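You operate a simulated robot arm through the tools that you are given. There is no shell and no other tool. Be economical: measure what you need, move in short steps, check, and stop when the job is done.

Carry out the task below with a simulated two-armed robot. There is one attempt and no reset: what you move stays moved.

TASK
Drain the soap pan, refill it from the green-handled jug and wet the blue cloth in it.
Fine: wall bench; black lever closed again, jug emptied and put back, cloth on the wire rack. Set down upright: jug with a green handle.

Only the result counts: the job must be done as asked and must still hold three seconds after the hand-in. Knocking over, shifting, dropping, spilling or breaking anything else fails it. Flat cloth is picked up by pressing the open fingertips on it (5 to 10 N) and closing them slowly along it; thin cloth reads only 2 to 8 mm in the jaws.

THE ROBOT
Two 7-joint arms with fingered hands on one trunk, on a base that drives. Base frame: it is fixed to the floor where the robot stands at the start and does not move with it; the origin is under the middle of the robot, x ahead of it, y to its left, z up; the surface under the hand at the start is at about z = 0.9. Readings come in m, rad, newtons and seconds.
The left shoulder is at the start at [0.071, 0.172, 1.327], the right one opposite. Places, roughly: black lever of the soap pan [0.9, 0, 1]; soap pan [0.9, 0.2, 0.9]; wire rack [0.7, 0.6, 0.9]. Payload 5 kg a hand.
Tool frame (each hand has its own): the origin (TCP) lies between the finger pads and is the grasp point; the fingertips stand 0.043 m ahead of it; z points along the fingers, y is the line along which they close. The gripper opens to 0.144 m. The gripper's body begins 0.05 m behind the TCP. The gripper is a hand of 5 fingers: y runs from the thumb to the fingers, the wrist lies at [-0.021, -0.124, -0.221] in the tool frame, and closing takes about 1.5 s.
Orientation is that of the tool frame in the base frame, as a unit quaternion [w, x, y, z]. With the fingers straight down and the wrist toward the robot, the tool's x, y and z point along [0, 1, 0], [1, 0, 0] and [0, 0, -1] of the base frame.

THE INTERFACE
- The arms move only by the tool nudge_tool. It takes "left_targets", "right_targets" or both (then of equal length, played together; a hand with none holds still); each is a list of rows, each a list of 6 numbers: the shift along the base's x, y, z in m, then the turn, a rotation vector about the base's x, y, z in rad. In form: [[tx, ty, tz, ax, ay, az], ...]. A call has 1 to 20 rows; each row shifts and turns the commanded pose from where the row before left it. "left_grip" and "right_grip" are, for a hand that has rows, the closure, from 0 (fully open) to 1 (shut), set as the call begins (left out, the last holds). A row lasts 0.2 s, in which the tool goes at most 0.05 m and 0.15 rad; a call with a longer step from one row to the next is refused whole, and so is a gripper value outside its range. A pose out of reach is approached as far as the arm can. The call stops where the force on the tool passes 90 N (or 10 N more than at its start, if that is more) or the arm is blocked; 0.2 s more then pass. Each finger travels about 0.045 m/s and halts on what it meets, pressing with about 26 N; the grip force reading is that of the motor and also rises with nothing between the fingers. The clock runs only during rows and for 0.2 s after the last one: add rows that do not move to give the fingers time. It gives the time, the measured TCP pose, the force on the tool (base axes), the opening and the grip force at its end, in the units of the frame above (readings bear some noise), with the torque about the TCP (base axes, N m) and any sound that the robot's microphone picked up.
- Cameras (640 x 400 px; columns grow to the right, rows downward): "scene" is now at [0.1316, 0.0135, 1.5647]; the picture's right is [0.24, -0.97, 0.00], its down [-0.56, -0.14, -0.82] and it looks along [0.79, 0.20, -0.57] (base axes); focal length 261 px, centre (320, 200). "left" rides on the left gripper at [-0.086, -0.108, -0.168] in its tool frame; the picture's right is [-0.80, -0.28, 0.53], its down [0.54, -0.73, 0.42] and it looks along [0.27, 0.63, 0.73] (tool axes); focal length 275 px, centre (320, 200). "right" rides on the right gripper at [0.086, -0.108, -0.168] in its tool frame; the picture's right is [-0.80, 0.28, -0.53], its down [-0.54, -0.73, 0.42] and it looks along [-0.27, 0.63, 0.73] (tool axes); focal length 275 px, centre (320, 200). There is no depth. A picture from a camera that has moved, and an enlarged one, comes with that camera's place and axes in the base frame and with its lens. The place of the scene camera against the robot may be out by one fixed shift of up to 0.012 m in any direction.
- camera(camera): a new picture of that camera. The clock stands still meanwhile.
- slide_trunk(by): slides the trunk up (or, below 0, down) by that many m; the arms and the scene camera ride with it, the base frame stays. It gives what a move gives, with no picture.
- roll_base(legs): drives the robot by 1 to 6 legs, each [ahead, left, turn to the left] in m, m and rad, along the robot's own axes; the way and the turn of a leg run together, so that a leg with both is an arc; at most 1.5 m and 3.142 rad a leg. The arms and the cameras ride along, it lands a little off, and it stops where it bumps. It gives what a move gives.
- move_fingers(index, middle, ring, little, thumb_bend, thumb_turn, hand): sets how far each is bent, from 0 (flat) to 1 (curled in); at 0.3 the hand is open as for a grip, at 0.7 the pads meet at the TCP. One left out holds its place. A second passes; each finger stops where it meets its share of the squeeze, and holds until it gets a number again. A gripper value or a shape takes the hand back. It gives what a move gives, with no picture; readings hold the bend of each and the force on index, middle, ring, little, thumb and palm. thumb_turn goes from beside the hand (0) to across from the fingers (1), as for a grip.
- preshape(shape, hand): the hand has 5 fingers and takes this shape, open, in about a second: jaw (thumb against the fingers, like two jaws); tri (thumb and two fingers); tip (a fingertip pinch); poke (one finger out to press); point (the index stretched); flat (the hand flat); cup (the hand cupped); fist (a fist). The gripper value then closes the fingers along that shape, each until it touches; the sizes above hold for jaw. It gives what a move gives, with no picture.
- aim_head(pan, tilt): turns the head with the scene camera to pan (to the left, within 1.501 rad either way) and tilt (down, from -0.506 to 1.204), counted from straight ahead of the robot. It gives what a move gives.
- enlarge(camera, box): a new picture of the part [left, top, right, bottom] of that camera's present view, enlarged. The clock stands still meanwhile.
- close_job(): hands the job in; it is judged then, once.

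Work in short steps. Places have to be worked out from the pictures, the camera data and where the tool is seen: move nearer, look again, correct. Check each grasp and each placing, and mend what went wrong. You have 120 turns and 108 pictures in all, those below and enlarged ones among them. Open the grippers and draw the arms clear of the work before you hand the job in, unless the task says otherwise; then end with one line.

The tools are called after "Call:" by a JSON object that holds its "api" and its "payload". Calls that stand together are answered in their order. nudge_tool: Moves the arms, as the interface text tells. Its arguments: {"type":"object","properties":{"left_targets":{"type":"array","items":{"type":"array","items":{"type":"number"}}},"left_grip":{"type":"number"},"right_targets":{"type":"array","items":{"type":"array","items":{"type":"number"}}},"right_grip":{"type":"number"}},"required":[]} The other tools are called the same way: slide_trunk (by) slides the trunk up or down; preshape (shape, hand) gives the hand a shape; move_fingers (index, middle, ring, little, thumb_bend, thumb_turn, hand) moves the fingers one by one; roll_base (legs) drives the base; aim_head (pan, tilt) turns the head that bears the scene camera; camera (camera) takes a picture; enlarge (camera, box) takes an enlarged picture of a part of a camera's view; close_job () hands the job in.

At the start:

```text
t: 0.0
left_eef_pos: [0.6957, 0.4818, 1.3038]
left_tool_rot: [0.0, 0.707, 0.707, -0.001]
left_contact_force: [-0.5, -0.9, -0.2]
left_torque: [0.01, 0.01, -0.04]
left_grip_width: 0.1438
left_grip_force: 0.0
left_shape: jaw
left_bend: [0.3, 0.3, 0.3, 0.3, 0.3, 0.98]
left_finger forces: [0.0, 0.0, 0.0, 0.0, 0.1, 0.0]
right_eef_pos: [0.8272, -0.0937, 1.2782]
right_tool_rot: [0.0, 0.707, 0.707, -0.001]
right_contact_force: [0.0, 0.4, -0.8]
right_torque: [0.02, -0.04, -0.04]
right_grip_width: 0.1436
right_grip_force: 0.1
right_shape: jaw
right_bend: [0.3, 0.3, 0.3, 0.3, 0.3, 0.98]
right_finger forces: [0.0, 0.1, 0.0, 0.0, 0.1, 0.0]
trunk travel left (down, up): [-0.425, 0.515]
robot x, y, heading: [-0.0035, 0.0022, 0.0]
head pan, tilt: [0.243, 0.613]
```

scene: 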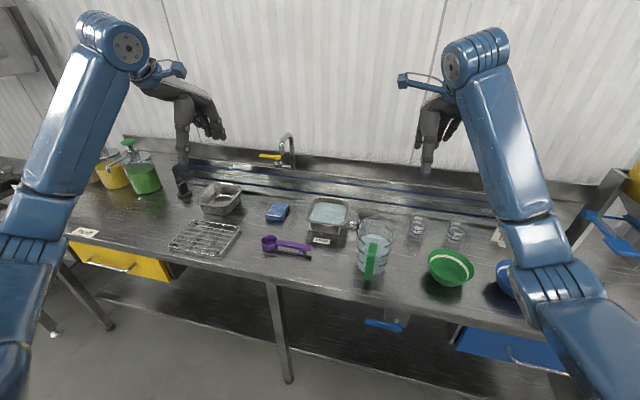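
right: 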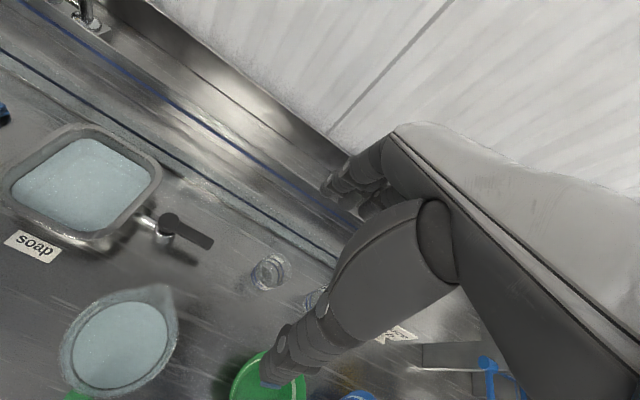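
left: 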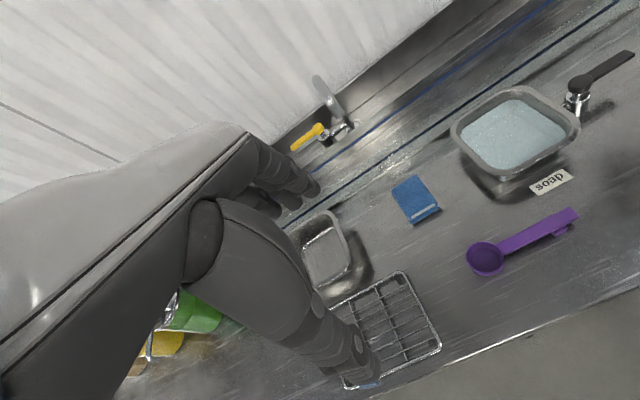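

I see the soap pan full, with a black lever to its right, the jug in front with its green handle facing the robot, and the blue cloth left of the pan. I'll enlarge the key areas.

Call:
{"api": "enlarge", "payload": {"camera": "scene", "box": [240, 170, 480, 320]}}

Call:
{"api": "enlarge", "payload": {"camera": "right", "box": [0, 80, 320, 400]}}

Call:
{"api": "enlarge", "payload": {"camera": "left", "box": [380, 40, 640, 280]}}

```text
2.67 times, centred on (360, 245) of scene
camera zoom: at [0.1316, 0.0135, 1.5647], right [0.24, -0.97, 0.0], down [-0.56, -0.14, -0.82], along [0.79, 0.2, -0.57], focal length 696 px, centre (213, 80)
```

zoom: 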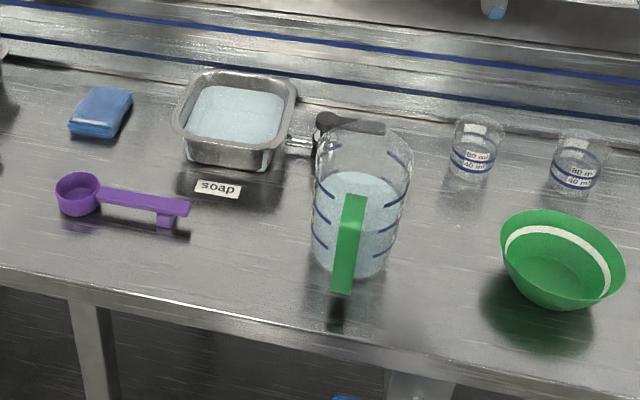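

```text
1.25 times, centred on (160, 240) of right
camera zoom: at [0.719, -0.0059, 1.4469], right [0.28, -0.8, 0.53], down [-0.73, -0.54, -0.42], along [0.63, -0.27, -0.73], focal length 344 px, centre (520, 150)
```

zoom: 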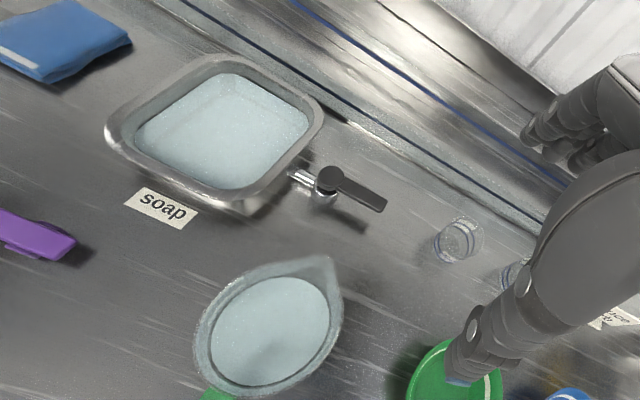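

```text
1.67 times, centred on (510, 160) of left
camera zoom: at [0.5861, 0.3953, 1.4712], right [-0.28, -0.8, -0.53], down [-0.73, 0.54, -0.42], along [0.63, 0.27, -0.73], focal length 459 px, centre (3, 267)
```

zoom: 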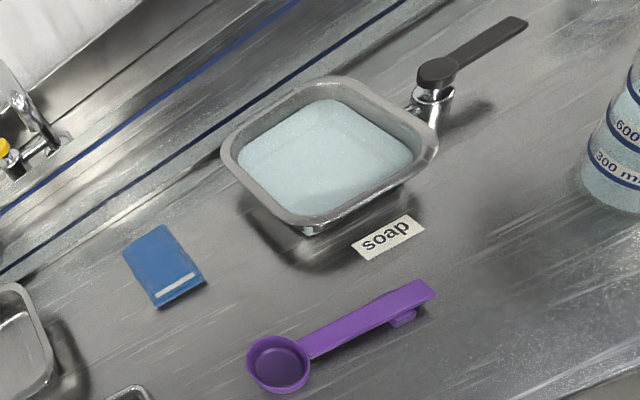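

Triangulating gives: lever pivot about [0.905, 0.053, 0.97], lever tip about [0.904, -0.02, 0.97] (it points along -y), jug centre about [0.735, 0, ...] with the spout to +x and the handle to -x, and pan centre about [0.89, 0.176]. I'll move the right hand over the lever with the fingers half closed, staying high, and look again.

Call:
{"api": "nudge_tool", "payload": {"right_targets": [[0.025, 0.025, -0.02, 0, 0, 0], [0.025, 0.025, -0.03, 0, 0, 0], [0.025, 0.02, -0.04, 0, 0, 0], [0, 0, -0.04, 0, 0, 0], [0, 0, 0, 0, 0, 0]], "right_grip": 0.5}}

Call:
{"api": "camera", "payload": {"camera": "right"}}

Call:
{"api": "camera", "payload": {"camera": "scene"}}

Call:
{"api": "enlarge", "payload": {"camera": "left", "box": [380, 20, 640, 260]}}

```text
refused: row 3 steps farther than a row can; nothing moved
```

```text
101 pictures are left
camera right: at [0.719, -0.0059, 1.4469], right [0.28, -0.8, 0.53], down [-0.73, -0.54, -0.42], along [0.63, -0.27, -0.73], focal length 275 px, centre (320, 200)
```

right: 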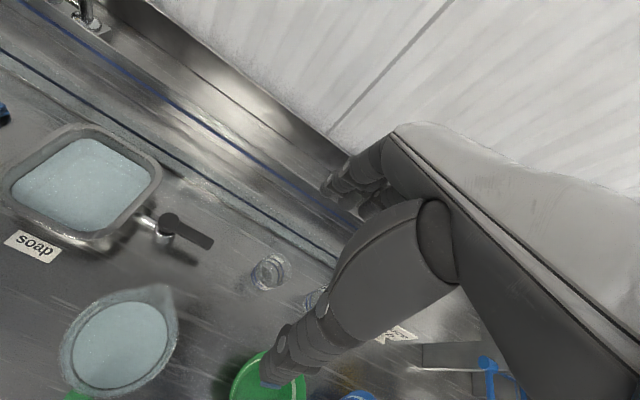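

```text
100 pictures are left
camera scene: at [0.1316, 0.0135, 1.5647], right [0.24, -0.97, 0.0], down [-0.56, -0.14, -0.82], along [0.79, 0.2, -0.57], focal length 261 px, centre (320, 200)
```

scene: 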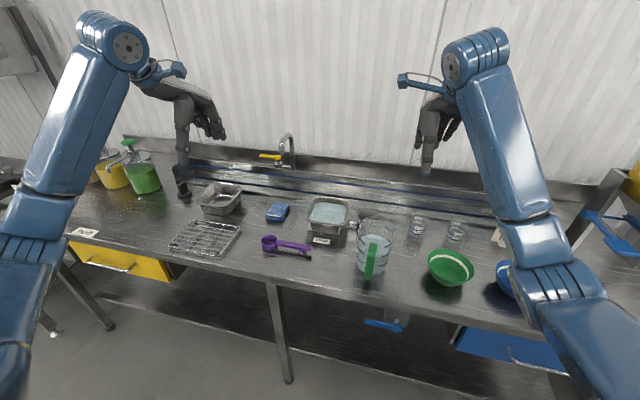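

```text
1.67 times, centred on (510, 140) of left
camera zoom: at [0.5861, 0.3953, 1.4712], right [-0.28, -0.8, -0.53], down [-0.73, 0.54, -0.42], along [0.63, 0.27, -0.73], focal length 459 px, centre (3, 300)
```

zoom: 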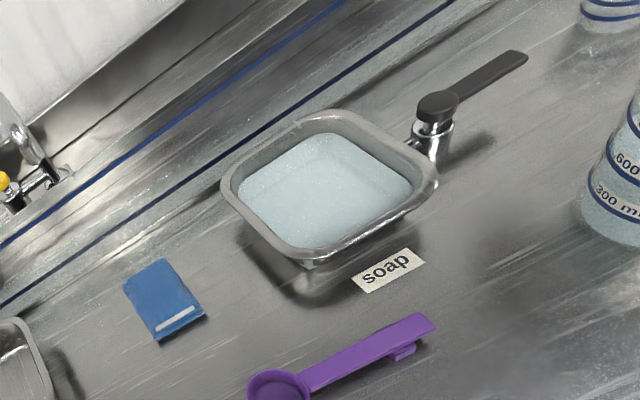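

The third row was too long, so nothing moved. I'll repeat the move with smaller rows.

Call:
{"api": "nudge_tool", "payload": {"right_targets": [[0.025, 0.025, -0.02, 0, 0, 0], [0.025, 0.02, -0.03, 0, 0, 0], [0.02, 0.015, -0.04, 0, 0, 0], [0.008, 0.01, -0.045, 0, 0, 0], [0, 0, -0.015, 0, 0, 0], [0, 0, 0, 0, 0, 0]], "right_grip": 0.5}}

Call:
{"api": "camera", "payload": {"camera": "right"}}

Call:
{"api": "enlarge", "payload": {"camera": "left", "box": [380, 0, 640, 240]}}

Call:
{"api": "enlarge", "payload": {"camera": "scene", "box": [260, 130, 500, 300]}}

```text
t: 1.4
left_eef_pos: [0.6941, 0.4812, 1.3044]
left_tool_rot: [0.0, 0.707, 0.707, 0.001]
left_contact_force: [-0.6, -0.6, -0.1]
left_torque: [-0.01, -0.01, -0.02]
left_grip_width: 0.1433
left_grip_force: 0.1
left_shape: jaw
left_bend: [0.3, 0.3, 0.3, 0.3, 0.3, 0.98]
left_finger forces: [0.0, 0.0, 0.0, 0.1, 0.0, 0.1]
right_eef_pos: [0.9055, -0.0218, 1.1276]
right_tool_rot: [-0.001, 0.707, 0.707, 0.0]
right_contact_force: [1.0, 0.6, 0.2]
right_torque: [0.03, 0.03, 0.03]
right_grip_width: 0.0725
right_grip_force: 0.0
right_shape: jaw
right_bend: [0.74, 0.45, 0.42, 0.4, 0.7, 1.0]
right_finger forces: [0.1, 0.0, 0.1, 0.0, 0.0, 0.0]
trunk travel left (down, up): [-0.425, 0.515]
robot x, y, heading: [-0.0025, -0.0012, -0.003]
head pan, tilt: [0.243, 0.613]
```

```text
98 pictures are left
camera right: at [0.7965, 0.0643, 1.2963], right [0.28, -0.8, 0.53], down [-0.73, -0.54, -0.42], along [0.63, -0.27, -0.73], focal length 275 px, centre (320, 200)
```

right: 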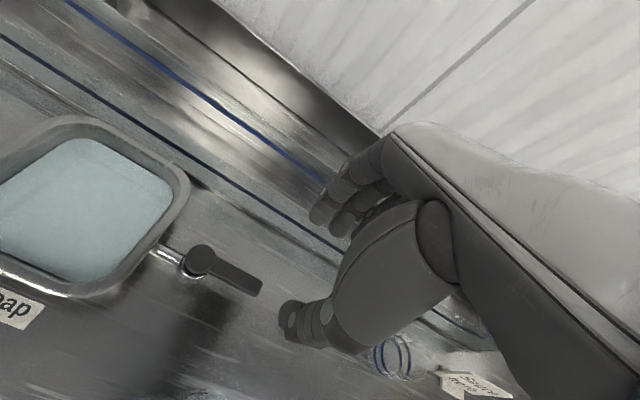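

```text
1.67 times, centred on (510, 120) of left
camera zoom: at [0.5859, 0.3953, 1.4713], right [-0.28, -0.8, -0.53], down [-0.73, 0.54, -0.42], along [0.63, 0.27, -0.73], focal length 459 px, centre (3, 333)
```

zoom: 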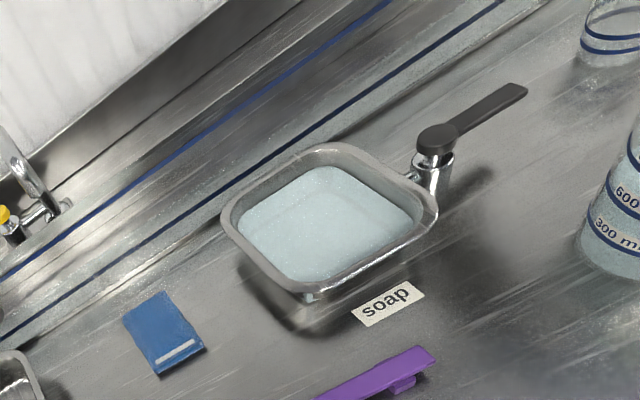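

```text
2.35 times, centred on (380, 215) of scene
camera zoom: at [0.1314, 0.0135, 1.5648], right [0.24, -0.97, 0.0], down [-0.56, -0.14, -0.82], along [0.79, 0.2, -0.57], focal length 614 px, centre (179, 165)
```

zoom: 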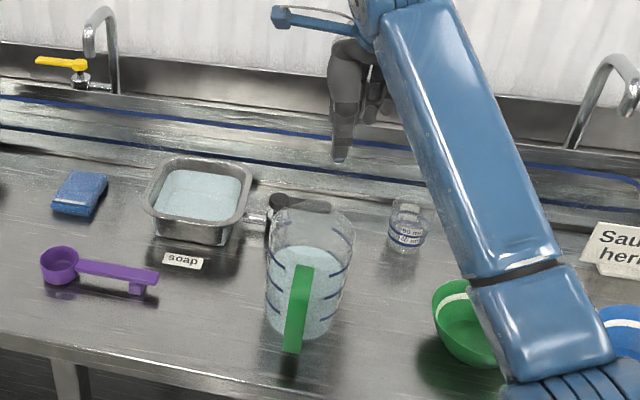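

The lever matches my estimate, with its tip at about [0.903, -0.021]. I'll descend so the fingers straddle it, fingers behind and thumb in front.

Call:
{"api": "nudge_tool", "payload": {"right_targets": [[0, 0.002, -0.045, 0, 0, 0], [0, 0.002, -0.045, 0, 0, 0], [0, 0.0, -0.04, 0, 0, 0], [0, 0, -0.018, 0, 0, 0], [0, 0, 0, 0, 0, 0]]}}

Call:
{"api": "camera", "payload": {"camera": "right"}}

Call:
{"api": "enlarge", "payload": {"camera": "left", "box": [480, 0, 640, 120]}}

```text
t: 2.6
left_eef_pos: [0.6948, 0.4809, 1.3041]
left_tool_rot: [0.0, 0.707, 0.707, 0.0]
left_contact_force: [-0.3, -0.3, -0.2]
left_torque: [0.02, -0.01, -0.03]
left_grip_width: 0.1438
left_grip_force: 0.1
left_shape: jaw
left_bend: [0.3, 0.3, 0.3, 0.3, 0.3, 0.98]
left_finger forces: [0.0, 0.0, 0.1, 0.0, 0.0, 0.0]
right_eef_pos: [0.9053, -0.019, 0.9816]
right_tool_rot: [0.0, 0.708, 0.706, 0.0]
right_contact_force: [0.8, 0.6, 0.2]
right_torque: [0.02, 0.05, -0.03]
right_grip_width: 0.0725
right_grip_force: 0.0
right_shape: jaw
right_bend: [0.74, 0.45, 0.42, 0.4, 0.7, 1.0]
right_finger forces: [0.1, 0.0, 0.0, 0.0, 0.1, 0.1]
trunk travel left (down, up): [-0.425, 0.515]
robot x, y, heading: [-0.0004, 0.004, -0.002]
head pan, tilt: [0.243, 0.613]
```

```text
95 pictures are left
camera right: at [0.7967, 0.0687, 1.149], right [0.28, -0.8, 0.53], down [-0.73, -0.54, -0.42], along [0.63, -0.27, -0.73], focal length 275 px, centre (320, 200)
```

right: 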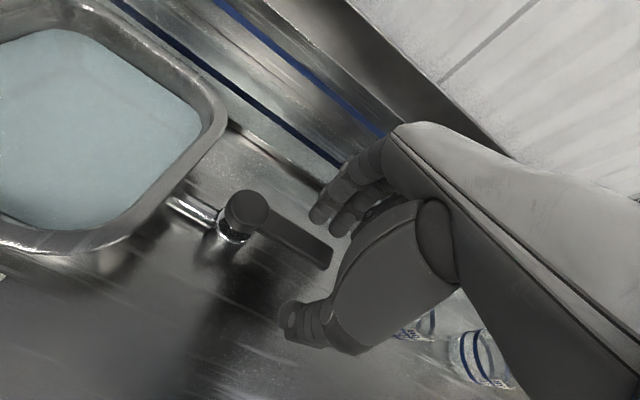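

```text
3.33 times, centred on (560, 60) of left
camera zoom: at [0.5859, 0.3953, 1.4713], right [-0.28, -0.8, -0.53], down [-0.73, 0.54, -0.42], along [0.63, 0.27, -0.73], focal length 918 px, centre (-480, 667)
```

zoom: 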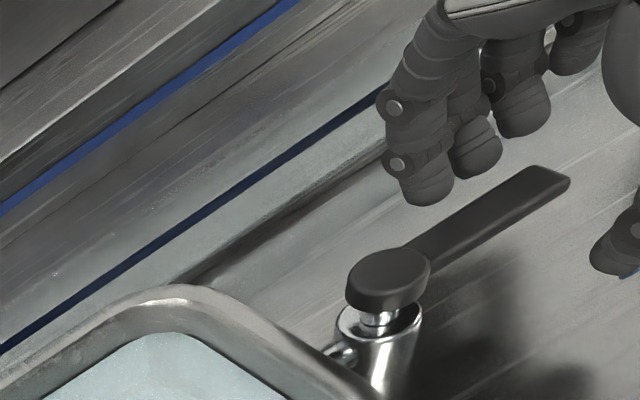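

The thumb tip sits level with the lever's tip end. I'll shift 0.02 toward the pivot and lower slightly, then push +x with the thumb in small steps and read the force.

Call:
{"api": "nudge_tool", "payload": {"right_targets": [[0, 0.02, -0.01, 0, 0, 0], [0.012, 0, 0, 0, 0, 0], [0.01, 0, 0, 0, 0, 0], [0.01, 0, 0, 0, 0, 0], [0, 0, 0, 0, 0, 0]]}}

Call:
{"api": "enlarge", "payload": {"camera": "left", "box": [440, 0, 640, 150]}}

```text
t: 3.8
left_eef_pos: [0.6945, 0.4817, 1.3044]
left_tool_rot: [0.0, 0.707, 0.707, -0.001]
left_contact_force: [0.1, -0.4, -0.1]
left_torque: [-0.01, -0.03, 0.03]
left_grip_width: 0.1437
left_grip_force: 0.0
left_shape: jaw
left_bend: [0.3, 0.3, 0.3, 0.3, 0.3, 0.98]
left_finger forces: [0.1, 0.0, 0.0, 0.1, 0.0, 0.0]
right_eef_pos: [0.9366, 0.0001, 0.9719]
right_tool_rot: [0.0, 0.706, 0.708, 0.0]
right_contact_force: [0.0, 1.0, 0.1]
right_torque: [-0.02, 0.04, -0.01]
right_grip_width: 0.0723
right_grip_force: 0.1
right_shape: jaw
right_bend: [0.74, 0.45, 0.42, 0.4, 0.7, 1.0]
right_finger forces: [0.0, 0.0, 0.1, 0.0, 0.0, 0.1]
trunk travel left (down, up): [-0.425, 0.515]
robot x, y, heading: [-0.0007, 0.0002, 0.002]
head pan, tilt: [0.243, 0.613]
```

```text
2.67 times, centred on (540, 75) of left
camera zoom: at [0.586, 0.395, 1.4714], right [-0.28, -0.8, -0.53], down [-0.73, 0.54, -0.42], along [0.63, 0.27, -0.73], focal length 734 px, centre (-267, 533)
```

zoom: 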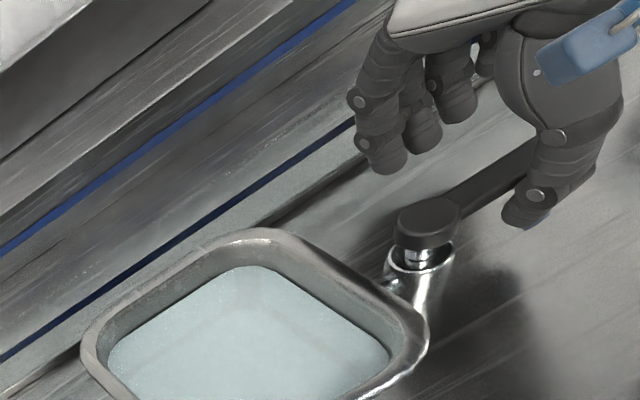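

There is no contact yet, with the thumb just in front of the lever. I'll push on in small steps.

Call:
{"api": "nudge_tool", "payload": {"right_targets": [[0.007, 0, 0, 0, 0, 0], [0.007, 0, 0, 0, 0, 0], [0.006, 0, 0, 0, 0, 0], [0, 0, 0, 0, 0, 0]]}}

Call:
{"api": "enlarge", "payload": {"camera": "left", "box": [440, 0, 640, 150]}}

```text
t: 4.8
left_eef_pos: [0.6873, 0.4816, 1.3081]
left_tool_rot: [0.002, 0.707, 0.707, 0.002]
left_contact_force: [1.5, -0.6, -0.3]
left_torque: [0.01, 0.01, -0.01]
left_grip_width: 0.1436
left_grip_force: 0.1
left_shape: jaw
left_bend: [0.3, 0.3, 0.3, 0.3, 0.3, 0.98]
left_finger forces: [0.1, 0.1, 0.1, 0.0, 0.1, 0.1]
right_eef_pos: [0.952, 0.0016, 0.9756]
right_tool_rot: [0.001, 0.707, 0.707, 0.001]
right_contact_force: [-48.0, -3.4, 12.8]
right_torque: [-0.29, -1.49, -1.09]
right_grip_width: 0.0669
right_grip_force: 0.1
right_shape: jaw
right_bend: [0.74, 0.56, 0.46, 0.4, 0.68, 1.0]
right_finger forces: [0.0, 37.2, 11.0, 0.0, 3.4, 0.0]
trunk travel left (down, up): [-0.425, 0.515]
robot x, y, heading: [-0.0008, -0.0006, -0.001]
head pan, tilt: [0.243, 0.613]
```

```text
2.67 times, centred on (540, 75) of left
camera zoom: at [0.5784, 0.3948, 1.4745], right [-0.28, -0.8, -0.54], down [-0.72, 0.54, -0.43], along [0.63, 0.27, -0.73], focal length 734 px, centre (-267, 533)
```

zoom: 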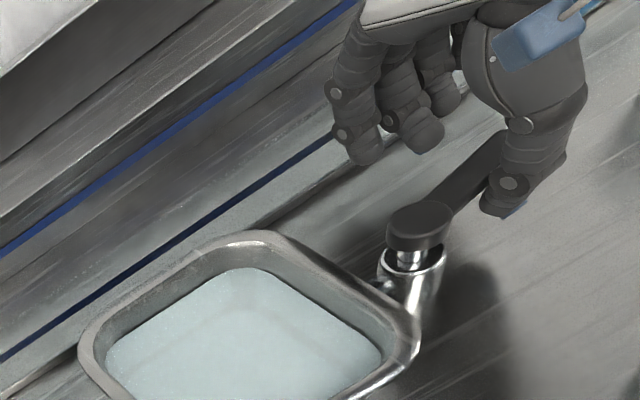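

The middle finger touched the rear ledge at 37 N, but the lever seems to have turned slightly toward +x with little thumb force. I'll back off, lift, shut the fingers and push with the closed fingertips instead.

Call:
{"api": "nudge_tool", "payload": {"right_targets": [[-0.03, 0, 0, 0, 0, 0], [-0.022, 0, 0, 0, 0, 0], [0, 0, 0.045, 0, 0, 0], [0, 0, 0.045, 0, 0, 0], [-0.03, 0, 0.0, 0, 0, 0], [-0.02, 0, 0.0, 0, 0, 0]]}}

Call:
{"api": "preshape", "payload": {"hand": "right", "shape": "poke"}}

Call:
{"api": "camera", "payload": {"camera": "right"}}

Call:
{"api": "enlarge", "payload": {"camera": "left", "box": [400, 0, 640, 180]}}

```text
t: 6.2
left_eef_pos: [0.6942, 0.4816, 1.304]
left_tool_rot: [0.0, 0.707, 0.707, 0.0]
left_contact_force: [-0.3, -0.2, 0.1]
left_torque: [-0.01, 0.03, -0.01]
left_grip_width: 0.1436
left_grip_force: 0.1
left_shape: jaw
left_bend: [0.3, 0.3, 0.3, 0.3, 0.3, 0.98]
left_finger forces: [0.1, 0.1, 0.0, 0.0, 0.0, 0.0]
right_eef_pos: [0.8531, 0.0001, 1.0597]
right_tool_rot: [0.0, 0.707, 0.707, 0.0]
right_contact_force: [1.0, 0.3, 0.3]
right_torque: [-0.01, 0.0, 0.0]
right_grip_width: 0.0711
right_grip_force: 0.0
right_shape: jaw
right_bend: [0.74, 0.45, 0.42, 0.4, 0.71, 1.0]
right_finger forces: [0.1, 0.0, 0.0, 0.1, 1.1, 0.0]
trunk travel left (down, up): [-0.425, 0.515]
robot x, y, heading: [0.0018, 0.0019, -0.0]
head pan, tilt: [0.243, 0.613]
```

```text
t: 7.1
left_eef_pos: [0.6948, 0.4805, 1.3043]
left_tool_rot: [0.0, 0.707, 0.707, 0.0]
left_contact_force: [-0.9, 0.1, -0.5]
left_torque: [0.0, 0.0, 0.03]
left_grip_width: 0.1437
left_grip_force: 0.0
left_shape: jaw
left_bend: [0.3, 0.3, 0.3, 0.3, 0.3, 0.98]
left_finger forces: [0.0, 0.1, 0.1, 0.0, 0.0, 0.0]
right_eef_pos: [0.8557, 0.0005, 1.0608]
right_tool_rot: [0.0, 0.707, 0.707, 0.0]
right_contact_force: [0.1, 0.1, -0.1]
right_torque: [-0.02, 0.01, -0.02]
right_grip_width: 0.0
right_grip_force: 0.0
right_shape: poke
right_bend: [0.7, 0.7, 0.99, 0.99, 1.0, 1.0]
right_finger forces: [0.0, 0.0, 0.0, 0.0, 0.0, 0.1]
trunk travel left (down, up): [-0.425, 0.515]
robot x, y, heading: [-0.0015, -0.0029, -0.001]
head pan, tilt: [0.243, 0.613]
```

```text
91 pictures are left
camera right: at [0.7465, 0.0884, 1.2286], right [0.28, -0.8, 0.53], down [-0.73, -0.54, -0.42], along [0.63, -0.27, -0.73], focal length 275 px, centre (320, 200)
```

right: 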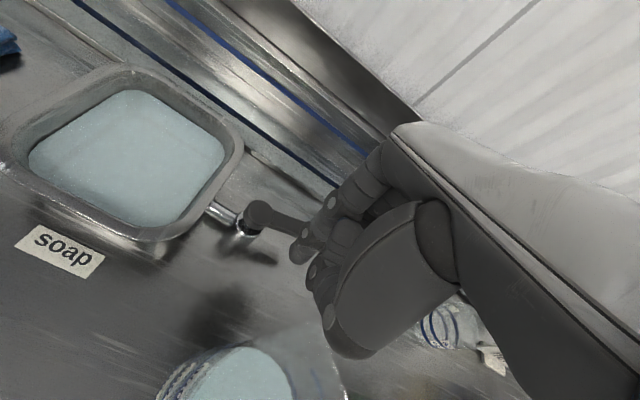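

```text
2.22 times, centred on (520, 90) of left
camera zoom: at [0.586, 0.3953, 1.4713], right [-0.28, -0.8, -0.53], down [-0.73, 0.54, -0.42], along [0.63, 0.27, -0.73], focal length 612 px, centre (-124, 444)
```

zoom: 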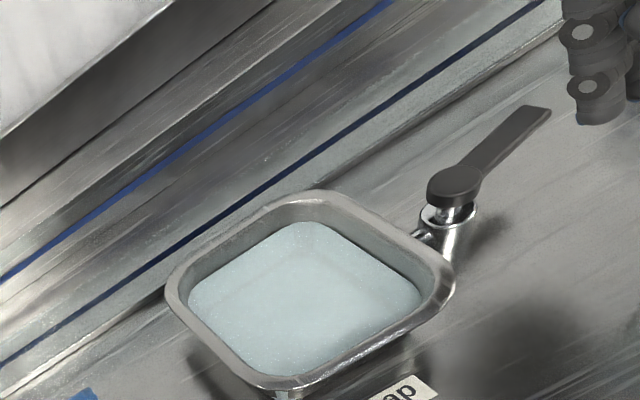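

The lever is now turned about 20 degrees toward +x and swings easily. To keep the palm off the jug's spout, I'll yaw the hand so the wrist points away from the jug, then come down in front of the lever.

Call:
{"api": "nudge_tool", "payload": {"right_targets": [[0.005, 0, 0.02, 0, 0, 0.14], [0.005, 0, 0, 0, 0, 0.14], [0.005, 0, 0, 0, 0, 0.14], [0.003, 0, 0, 0, 0, 0.14], [0, 0, 0, 0, 0, 0.14], [0, 0, 0, 0, 0, 0]]}}

Call:
{"api": "camera", "payload": {"camera": "right"}}

Call:
{"api": "enlarge", "payload": {"camera": "left", "box": [400, 0, 640, 180]}}

```text
t: 8.5
left_eef_pos: [0.6943, 0.4813, 1.3038]
left_tool_rot: [0.0, 0.707, 0.707, 0.0]
left_contact_force: [-0.2, 1.0, -0.4]
left_torque: [-0.01, -0.06, -0.01]
left_grip_width: 0.1435
left_grip_force: 0.0
left_shape: jaw
left_bend: [0.3, 0.3, 0.3, 0.3, 0.3, 0.98]
left_finger forces: [0.0, 0.0, 0.0, 0.0, 0.0, 0.1]
right_eef_pos: [0.8742, 0.0017, 1.0811]
right_tool_rot: [0.0, 0.421, 0.907, 0.0]
right_contact_force: [-0.3, -0.4, -0.6]
right_torque: [-0.03, -0.01, -0.01]
right_grip_width: 0.0
right_grip_force: 0.1
right_shape: poke
right_bend: [0.7, 0.7, 0.99, 0.99, 1.0, 1.0]
right_finger forces: [0.0, 0.1, 0.1, 0.0, 0.1, 0.1]
trunk travel left (down, up): [-0.425, 0.515]
robot x, y, heading: [-0.0053, -0.0002, -0.004]
head pan, tilt: [0.243, 0.613]
```

```text
89 pictures are left
camera right: at [0.7349, -0.0018, 1.2487], right [0.73, -0.42, 0.53], down [-0.2, -0.88, -0.42], along [0.65, 0.2, -0.73], focal length 275 px, centre (320, 200)
```

right: 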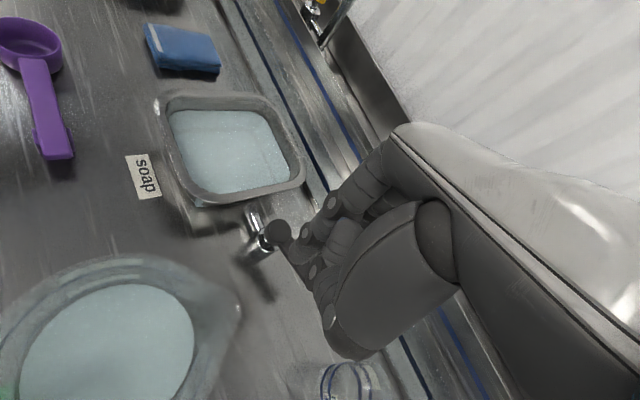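

```text
2.22 times, centred on (520, 90) of left
camera zoom: at [0.5859, 0.3958, 1.4712], right [-0.28, -0.8, -0.53], down [-0.73, 0.54, -0.42], along [0.63, 0.27, -0.73], focal length 612 px, centre (-124, 444)
```

zoom: 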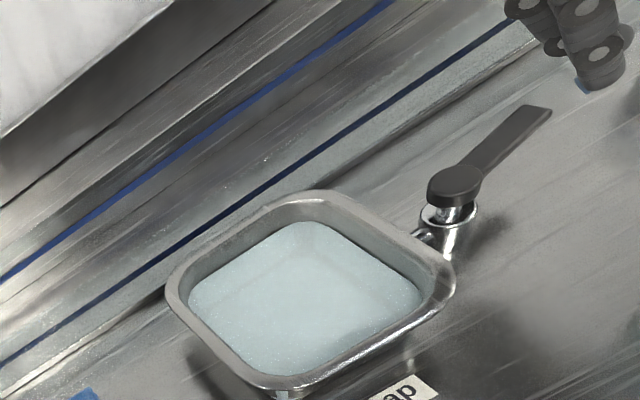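

The fingertip is above a point in front of the lever, near [0.87, 0.01]. I'll descend.

Call:
{"api": "nudge_tool", "payload": {"right_targets": [[0, 0, -0.045, 0, 0, 0], [0, 0, -0.045, 0, 0, 0], [0, 0, -0.015, 0, 0, 0], [0, 0, 0, 0, 0, 0]]}}

Call:
{"api": "enlarge", "payload": {"camera": "left", "box": [440, 0, 640, 150]}}

```text
t: 9.5
left_eef_pos: [0.6947, 0.4809, 1.304]
left_tool_rot: [0.0, 0.707, 0.707, 0.0]
left_contact_force: [0.3, -1.2, 0.2]
left_torque: [-0.03, 0.01, 0.02]
left_grip_width: 0.1436
left_grip_force: 0.0
left_shape: jaw
left_bend: [0.3, 0.3, 0.3, 0.3, 0.3, 0.98]
left_finger forces: [0.0, 0.0, 0.1, 0.0, 0.0, 0.1]
right_eef_pos: [0.8743, 0.0011, 0.976]
right_tool_rot: [-0.001, 0.422, 0.907, 0.0]
right_contact_force: [-3.0, -1.1, 4.0]
right_torque: [0.08, -0.1, 0.01]
right_grip_width: 0.0
right_grip_force: 0.1
right_shape: poke
right_bend: [0.7, 0.7, 0.99, 0.99, 1.0, 1.0]
right_finger forces: [0.0, 5.0, 0.0, 0.0, 0.0, 0.0]
trunk travel left (down, up): [-0.425, 0.515]
robot x, y, heading: [-0.0044, 0.0018, -0.0]
head pan, tilt: [0.243, 0.613]
```

```text
2.67 times, centred on (540, 75) of left
camera zoom: at [0.5857, 0.3952, 1.4714], right [-0.28, -0.8, -0.53], down [-0.73, 0.54, -0.42], along [0.63, 0.27, -0.73], focal length 734 px, centre (-267, 533)
```

zoom: 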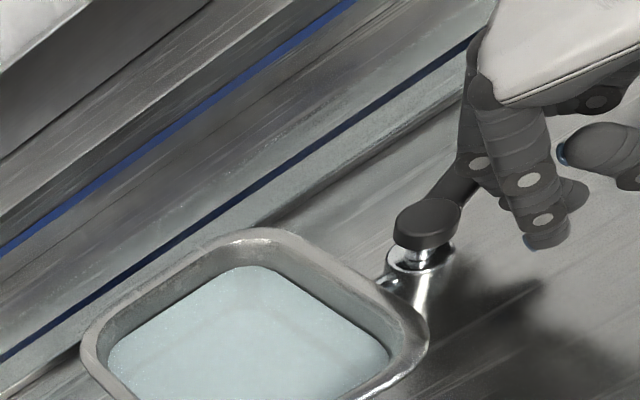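

The middle finger is lightly touching the lever's front edge. I'll push along +x in small steps.

Call:
{"api": "nudge_tool", "payload": {"right_targets": [[0.008, 0, 0, 0, 0, 0], [0.008, 0, 0, 0, 0, 0], [0.008, 0, 0, 0, 0, 0], [0.008, 0, 0, 0, 0, 0], [0, 0, 0, 0, 0, 0]]}}

Call:
{"api": "enlarge", "payload": {"camera": "left", "box": [440, 0, 640, 150]}}

```text
t: 10.7
left_eef_pos: [0.694, 0.4804, 1.3044]
left_tool_rot: [0.001, 0.707, 0.707, 0.0]
left_contact_force: [0.3, 0.1, 0.5]
left_torque: [0.02, 0.01, 0.02]
left_grip_width: 0.1435
left_grip_force: 0.1
left_shape: jaw
left_bend: [0.3, 0.3, 0.3, 0.3, 0.3, 0.98]
left_finger forces: [0.0, 0.1, 0.1, 0.0, 0.0, 0.1]
right_eef_pos: [0.9065, -0.0, 0.9771]
right_tool_rot: [0.0, 0.422, 0.907, 0.0]
right_contact_force: [-0.5, -1.9, 3.0]
right_torque: [0.04, -0.07, -0.05]
right_grip_width: 0.0
right_grip_force: 0.0
right_shape: poke
right_bend: [0.7, 0.7, 0.99, 0.99, 1.0, 1.0]
right_finger forces: [0.0, 2.8, 0.0, 0.0, 0.0, 0.0]
trunk travel left (down, up): [-0.425, 0.515]
robot x, y, heading: [0.0008, 0.0052, -0.003]
head pan, tilt: [0.243, 0.613]
```

```text
2.67 times, centred on (540, 75) of left
camera zoom: at [0.5856, 0.395, 1.4716], right [-0.28, -0.8, -0.53], down [-0.73, 0.54, -0.42], along [0.63, 0.27, -0.73], focal length 734 px, centre (-267, 533)
```

zoom: 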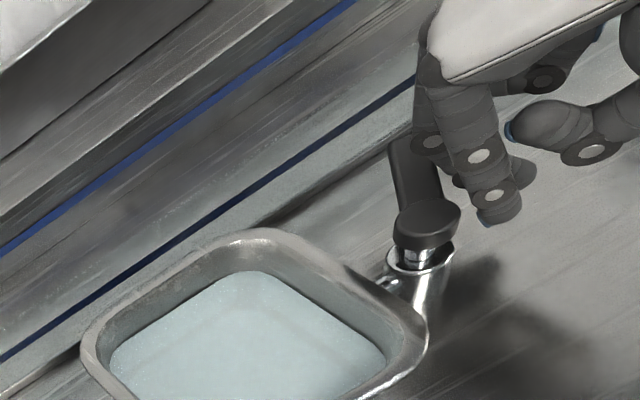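

The lever is nearly along +x now and the water level is falling. I'll add one small push to complete the quarter turn, then let it drain.

Call:
{"api": "nudge_tool", "payload": {"right_targets": [[0.006, 0.006, 0, 0, 0, 0], [0.004, 0.006, 0, 0, 0, 0], [0, 0, 0, 0, 0, 0], [0, 0, 0, 0, 0, 0], [0, 0, 0, 0, 0, 0], [0, 0, 0, 0, 0, 0], [0, 0, 0, 0, 0, 0], [0, 0, 0, 0, 0, 0]]}}

Call:
{"api": "enlarge", "payload": {"camera": "left", "box": [440, 0, 640, 150]}}

```text
t: 12.5
left_eef_pos: [0.6959, 0.4801, 1.3035]
left_tool_rot: [0.0, 0.707, 0.707, 0.0]
left_contact_force: [0.2, 0.1, -0.2]
left_torque: [0.02, 0.0, 0.02]
left_grip_width: 0.1438
left_grip_force: 0.1
left_shape: jaw
left_bend: [0.3, 0.3, 0.3, 0.3, 0.3, 0.98]
left_finger forces: [0.0, 0.1, 0.0, 0.0, 0.0, 0.0]
right_eef_pos: [0.9153, 0.0113, 0.9752]
right_tool_rot: [0.001, 0.421, 0.907, 0.0]
right_contact_force: [3.3, -10.4, 1.2]
right_torque: [-0.09, -0.07, -0.11]
right_grip_width: 0.0
right_grip_force: 0.1
right_shape: poke
right_bend: [0.7, 0.7, 0.99, 0.99, 1.0, 1.0]
right_finger forces: [8.0, 3.8, 0.1, 0.0, 0.0, 0.0]
trunk travel left (down, up): [-0.425, 0.515]
robot x, y, heading: [-0.001, 0.0034, 0.003]
head pan, tilt: [0.243, 0.613]
```

```text
2.67 times, centred on (540, 75) of left
camera zoom: at [0.5864, 0.3939, 1.4715], right [-0.28, -0.8, -0.53], down [-0.73, 0.54, -0.42], along [0.63, 0.27, -0.73], focal length 734 px, centre (-267, 533)
```

zoom: 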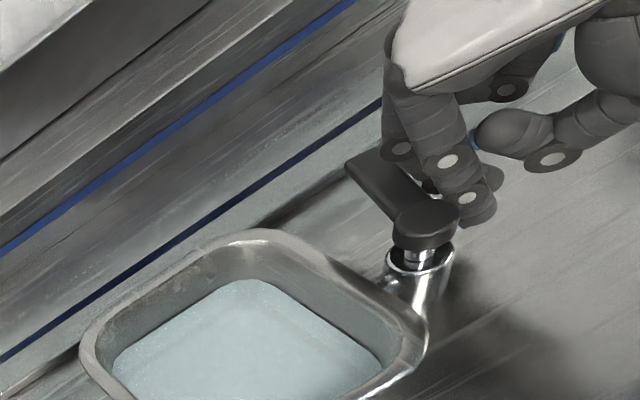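

The lever is against its stop (10 N) and the pan is draining. I'll back the right hand off and lift it clear while it drains.

Call:
{"api": "nudge_tool", "payload": {"right_targets": [[0, -0.012, 0, 0, 0, 0], [-0.01, -0.012, 0, 0, 0, 0], [0, 0, 0.045, 0, 0, 0], [0, 0, 0.045, 0, 0, 0], [0, 0, 0.045, 0, 0, 0], [0, 0, 0.0, 0, 0, 0], [0, 0, 0.0, 0, 0, 0], [0, 0, 0, 0, 0, 0], [0, 0, 0, 0, 0, 0], [0, 0, 0, 0, 0, 0], [0, 0, 0, 0, 0, 0], [0, 0, 0, 0, 0, 0], [0, 0, 0, 0, 0, 0]]}}

Call:
{"api": "enlarge", "payload": {"camera": "left", "box": [380, 0, 640, 200]}}

Call:
{"api": "camera", "payload": {"camera": "right"}}

```text
t: 15.3
left_eef_pos: [0.6944, 0.4811, 1.3039]
left_tool_rot: [0.0, 0.708, 0.706, 0.0]
left_contact_force: [-0.8, -0.5, 0.1]
left_torque: [0.01, 0.02, -0.02]
left_grip_width: 0.144
left_grip_force: 0.0
left_shape: jaw
left_bend: [0.3, 0.3, 0.3, 0.3, 0.3, 0.98]
left_finger forces: [0.0, 0.0, 0.0, 0.1, 0.1, 0.0]
right_eef_pos: [0.9059, -0.0105, 1.1106]
right_tool_rot: [0.0, 0.422, 0.907, 0.0]
right_contact_force: [-0.5, -0.4, -0.1]
right_torque: [-0.04, 0.02, 0.03]
right_grip_width: 0.0001
right_grip_force: 0.0
right_shape: poke
right_bend: [0.7, 0.7, 0.99, 0.99, 1.0, 1.0]
right_finger forces: [0.1, 0.1, 0.1, 0.0, 0.0, 0.0]
trunk travel left (down, up): [-0.425, 0.515]
robot x, y, heading: [0.0012, 0.0006, 0.001]
head pan, tilt: [0.243, 0.613]
```

```text
2.00 times, centred on (510, 100) of left
camera zoom: at [0.5861, 0.3953, 1.4712], right [-0.28, -0.8, -0.53], down [-0.73, 0.54, -0.42], along [0.63, 0.27, -0.73], focal length 551 px, centre (-60, 400)
```

zoom: 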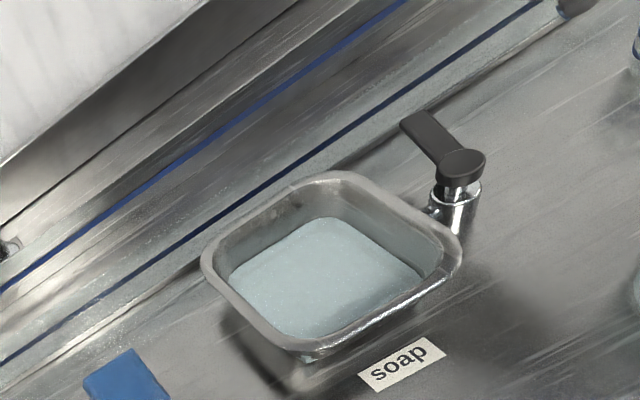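

```text
83 pictures are left
camera right: at [0.7672, -0.0141, 1.2778], right [0.73, -0.43, 0.53], down [-0.21, -0.88, -0.42], along [0.65, 0.2, -0.73], focal length 275 px, centre (320, 200)
```

right: 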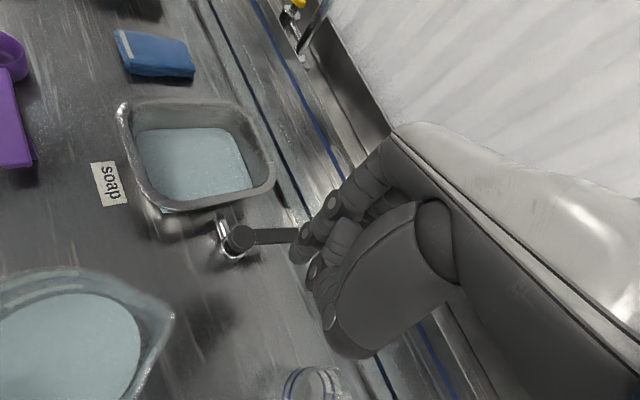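

The pan is still draining. The lever lies along +x, with its tip near [0.98, 0.04]. While waiting, I'll give the right hand the point shape so a single finger can later pull the lever back, and see where that fingertip is.

Call:
{"api": "preshape", "payload": {"hand": "right", "shape": "point"}}

Call:
{"api": "nudge_tool", "payload": {"right_targets": [[0.01, 0.02, 0.02, 0, 0, 0], [0.01, 0.02, 0.02, 0, 0, 0], [0.01, 0.02, 0.01, 0, 0, 0], [0.01, 0.02, 0, 0, 0, 0], [0, 0, 0, 0, 0, 0], [0, 0, 0, 0, 0, 0], [0, 0, 0, 0, 0, 0], [0, 0, 0, 0, 0, 0], [0, 0, 0, 0, 0, 0], [0, 0, 0, 0, 0, 0], [0, 0, 0, 0, 0, 0], [0, 0, 0, 0, 0, 0], [0, 0, 0, 0, 0, 0]]}}

Call:
{"api": "camera", "payload": {"camera": "left"}}

Call:
{"api": "enlarge", "payload": {"camera": "scene", "box": [260, 130, 500, 300]}}

```text
t: 16.2
left_eef_pos: [0.695, 0.4807, 1.304]
left_tool_rot: [0.0, 0.707, 0.707, -0.001]
left_contact_force: [-0.1, 0.0, -0.6]
left_torque: [0.01, -0.01, 0.02]
left_grip_width: 0.1437
left_grip_force: 0.0
left_shape: jaw
left_bend: [0.3, 0.3, 0.3, 0.3, 0.3, 0.98]
left_finger forces: [0.1, 0.0, 0.0, 0.0, 0.0, 0.0]
right_eef_pos: [0.9052, -0.0115, 1.1097]
right_tool_rot: [0.0, 0.422, 0.907, 0.0]
right_contact_force: [-0.4, 0.0, 0.3]
right_torque: [-0.02, -0.03, 0.01]
right_grip_width: 0.0
right_grip_force: 0.1
right_shape: point
right_bend: [0.19, 1.0, 1.0, 1.0, 0.98, 0.88]
right_finger forces: [0.1, 0.1, 0.0, 0.0, 0.0, 0.1]
trunk travel left (down, up): [-0.425, 0.515]
robot x, y, heading: [-0.0021, 0.0007, 0.002]
head pan, tilt: [0.243, 0.613]
```

```text
t: 19.0
left_eef_pos: [0.6967, 0.482, 1.305]
left_tool_rot: [0.0, 0.708, 0.707, 0.0]
left_contact_force: [-0.3, 0.2, 0.7]
left_torque: [0.01, -0.02, -0.01]
left_grip_width: 0.1438
left_grip_force: 0.0
left_shape: jaw
left_bend: [0.3, 0.3, 0.3, 0.3, 0.3, 0.98]
left_finger forces: [0.1, 0.0, 0.0, 0.0, 0.0, 0.0]
right_eef_pos: [0.9455, 0.0687, 1.1604]
right_tool_rot: [0.0, 0.421, 0.907, -0.001]
right_contact_force: [-0.5, -0.4, -0.8]
right_torque: [-0.04, 0.0, 0.0]
right_grip_width: 0.0
right_grip_force: 0.1
right_shape: point
right_bend: [0.19, 1.0, 1.0, 1.0, 0.98, 0.88]
right_finger forces: [0.1, 0.0, 0.0, 0.0, 0.0, 0.0]
trunk travel left (down, up): [-0.425, 0.515]
robot x, y, heading: [-0.0041, -0.0012, -0.003]
head pan, tilt: [0.243, 0.613]
```

```text
82 pictures are left
camera left: at [0.5862, 0.3954, 1.4712], right [-0.28, -0.8, -0.53], down [-0.73, 0.54, -0.42], along [0.63, 0.27, -0.73], focal length 275 px, centre (320, 200)
```

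left: 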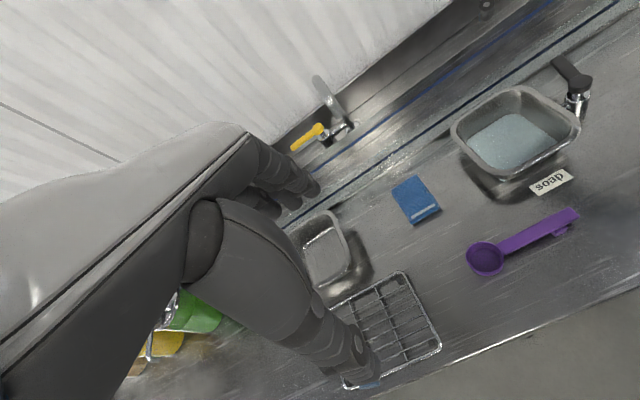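

```text
2.35 times, centred on (380, 215) of scene
camera zoom: at [0.1317, 0.0136, 1.5647], right [0.24, -0.97, 0.0], down [-0.56, -0.14, -0.82], along [0.79, 0.2, -0.57], focal length 614 px, centre (179, 165)
```

zoom: 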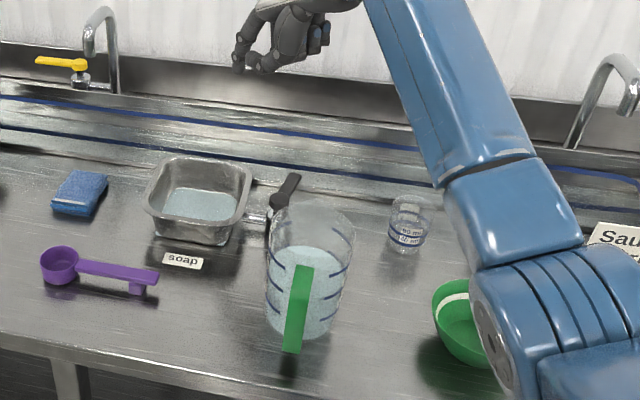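

The pointed index slants about 0.09 m forward of the TCP, which is awkward. I'll go back to poke with the middle finger curled so only the index hangs down near the TCP, and wait for the draining.

Call:
{"api": "preshape", "payload": {"hand": "right", "shape": "poke"}}

Call:
{"api": "move_fingers", "payload": {"hand": "right", "middle": 1.0, "index": 0.65}}

Call:
{"api": "nudge_tool", "payload": {"right_targets": [[0.01, 0.01, 0, 0, 0, 0], [0, 0, 0, 0, 0, 0], [0, 0, 0, 0, 0, 0], [0, 0, 0, 0, 0, 0], [0, 0, 0, 0, 0, 0], [0, 0, 0, 0, 0, 0], [0, 0, 0, 0, 0, 0], [0, 0, 0, 0, 0, 0], [0, 0, 0, 0, 0, 0], [0, 0, 0, 0, 0, 0], [0, 0, 0, 0, 0, 0], [0, 0, 0, 0, 0, 0], [0, 0, 0, 0, 0, 0], [0, 0, 0, 0, 0, 0], [0, 0, 0, 0, 0, 0], [0, 0, 0, 0, 0, 0], [0, 0, 0, 0, 0, 0], [0, 0, 0, 0, 0, 0], [0, 0, 0, 0, 0, 0], [0, 0, 0, 0, 0, 0]]}}

Call:
{"api": "camera", "payload": {"camera": "right"}}

Call:
{"api": "enlarge", "payload": {"camera": "left", "box": [400, 0, 640, 200]}}

```text
t: 19.9
left_eef_pos: [0.6955, 0.4822, 1.3042]
left_tool_rot: [0.0, 0.707, 0.707, 0.0]
left_contact_force: [-0.1, -0.2, 0.2]
left_torque: [-0.02, 0.02, 0.02]
left_grip_width: 0.1435
left_grip_force: 0.0
left_shape: jaw
left_bend: [0.3, 0.3, 0.3, 0.3, 0.3, 0.98]
left_finger forces: [0.1, 0.1, 0.0, 0.0, 0.1, 0.1]
right_eef_pos: [0.9447, 0.0685, 1.1604]
right_tool_rot: [0.0, 0.422, 0.907, 0.0]
right_contact_force: [0.7, 0.2, 0.4]
right_torque: [-0.04, -0.04, 0.0]
right_grip_width: 0.0
right_grip_force: 0.1
right_shape: poke
right_bend: [0.7, 0.7, 0.99, 0.99, 1.0, 1.0]
right_finger forces: [0.1, 0.0, 0.1, 0.0, 0.0, 0.1]
trunk travel left (down, up): [-0.425, 0.515]
robot x, y, heading: [0.0026, -0.0013, 0.005]
head pan, tilt: [0.243, 0.613]
```

```text
t: 20.9
left_eef_pos: [0.694, 0.4819, 1.3042]
left_tool_rot: [0.0, 0.707, 0.707, -0.001]
left_contact_force: [0.9, -0.6, 0.1]
left_torque: [0.03, 0.03, -0.02]
left_grip_width: 0.1435
left_grip_force: 0.1
left_shape: jaw
left_bend: [0.3, 0.3, 0.3, 0.3, 0.3, 0.98]
left_finger forces: [0.0, 0.0, 0.0, 0.0, 0.0, 0.0]
right_eef_pos: [0.9456, 0.0681, 1.1613]
right_tool_rot: [0.0, 0.422, 0.907, -0.001]
right_contact_force: [-0.8, 0.5, 0.4]
right_torque: [0.0, 0.0, 0.01]
right_grip_width: 0.0557
right_grip_force: 0.0
right_shape: fingers
right_bend: [0.65, 1.0, 0.99, 0.99, 1.0, 1.0]
right_finger forces: [0.0, 0.1, 0.0, 0.1, 0.1, 0.1]
trunk travel left (down, up): [-0.425, 0.515]
robot x, y, heading: [0.0027, 0.0019, 0.002]
head pan, tilt: [0.243, 0.613]
```

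```text
t: 25.1
left_eef_pos: [0.6951, 0.4802, 1.3043]
left_tool_rot: [0.0, 0.707, 0.707, 0.001]
left_contact_force: [-0.2, 0.1, -0.4]
left_torque: [0.0, 0.02, -0.03]
left_grip_width: 0.1436
left_grip_force: 0.1
left_shape: jaw
left_bend: [0.3, 0.3, 0.3, 0.3, 0.3, 0.98]
left_finger forces: [0.0, 0.0, 0.0, 0.0, 0.0, 0.0]
right_eef_pos: [0.9559, 0.0793, 1.1607]
right_tool_rot: [0.001, 0.423, 0.906, 0.0]
right_contact_force: [-0.2, -0.3, -0.5]
right_torque: [0.01, 0.0, -0.02]
right_grip_width: 0.0553
right_grip_force: 0.0
right_shape: fingers
right_bend: [0.65, 1.0, 0.99, 0.99, 1.0, 1.0]
right_finger forces: [0.1, 0.0, 0.0, 0.1, 0.1, 0.0]
trunk travel left (down, up): [-0.425, 0.515]
robot x, y, heading: [0.0004, 0.0013, -0.004]
head pan, tilt: [0.243, 0.613]
```

```text
80 pictures are left
camera right: at [0.8169, 0.0759, 1.3288], right [0.73, -0.43, 0.53], down [-0.21, -0.88, -0.42], along [0.65, 0.2, -0.73], focal length 275 px, centre (320, 200)
```

right: 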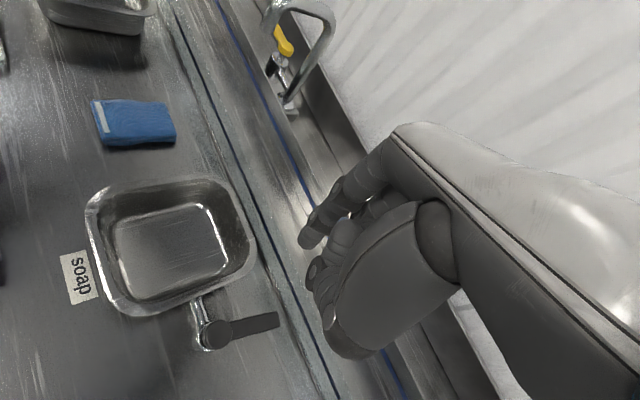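

```text
2.00 times, centred on (520, 100) of left
camera zoom: at [0.5861, 0.3954, 1.4712], right [-0.28, -0.8, -0.53], down [-0.73, 0.54, -0.42], along [0.63, 0.27, -0.73], focal length 551 px, centre (-80, 400)
```

zoom: 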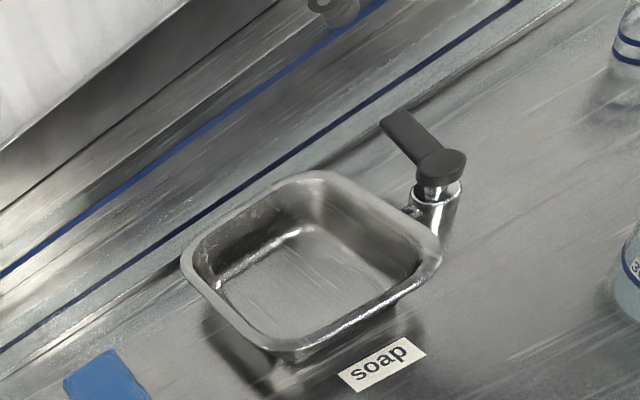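

The pan is empty. The index tip is at about [0.967, 0.099, 1.117] and the lever runs from [0.903, 0.054] to [0.974, 0.035]. I'll lower the fingertip between lever and pan rim, at about [0.958, 0.08].

Call:
{"api": "nudge_tool", "payload": {"right_targets": [[-0.009, -0.02, -0.03, 0, 0, 0], [0, 0, -0.045, 0, 0, 0], [0, 0, -0.045, 0, 0, 0], [0, 0, -0.038, 0, 0, 0], [0, 0, 0, 0, 0, 0]]}}

Call:
{"api": "enlarge", "payload": {"camera": "left", "box": [440, 0, 640, 150]}}

Call:
{"api": "camera", "payload": {"camera": "right"}}

```text
t: 26.3
left_eef_pos: [0.6953, 0.4819, 1.3041]
left_tool_rot: [0.0, 0.708, 0.707, 0.0]
left_contact_force: [-0.5, 0.0, 0.0]
left_torque: [-0.01, 0.01, 0.02]
left_grip_width: 0.1435
left_grip_force: 0.1
left_shape: jaw
left_bend: [0.3, 0.3, 0.3, 0.3, 0.3, 0.98]
left_finger forces: [0.0, 0.0, 0.0, 0.0, 0.0, 0.0]
right_eef_pos: [0.9448, 0.0589, 1.004]
right_tool_rot: [0.001, 0.422, 0.906, 0.0]
right_contact_force: [-0.3, -0.3, -0.2]
right_torque: [0.01, -0.01, -0.05]
right_grip_width: 0.0552
right_grip_force: 0.0
right_shape: fingers
right_bend: [0.65, 1.0, 0.99, 0.99, 1.0, 1.0]
right_finger forces: [0.0, 0.2, 0.0, 0.1, 0.0, 0.1]
trunk travel left (down, up): [-0.425, 0.515]
robot x, y, heading: [-0.0022, -0.0018, -0.001]
head pan, tilt: [0.243, 0.613]
```

```text
2.67 times, centred on (540, 75) of left
camera zoom: at [0.5857, 0.3958, 1.4713], right [-0.28, -0.8, -0.53], down [-0.73, 0.54, -0.42], along [0.63, 0.27, -0.73], focal length 734 px, centre (-267, 533)
```

zoom: 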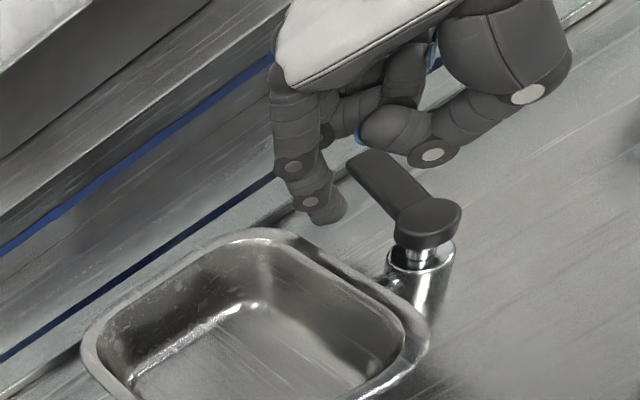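

```text
77 pictures are left
camera right: at [0.807, 0.0562, 1.1717], right [0.73, -0.43, 0.53], down [-0.2, -0.88, -0.42], along [0.65, 0.2, -0.73], focal length 275 px, centre (320, 200)
```

right: 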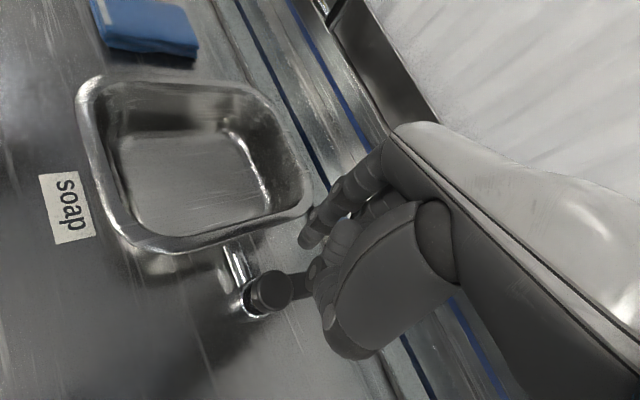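

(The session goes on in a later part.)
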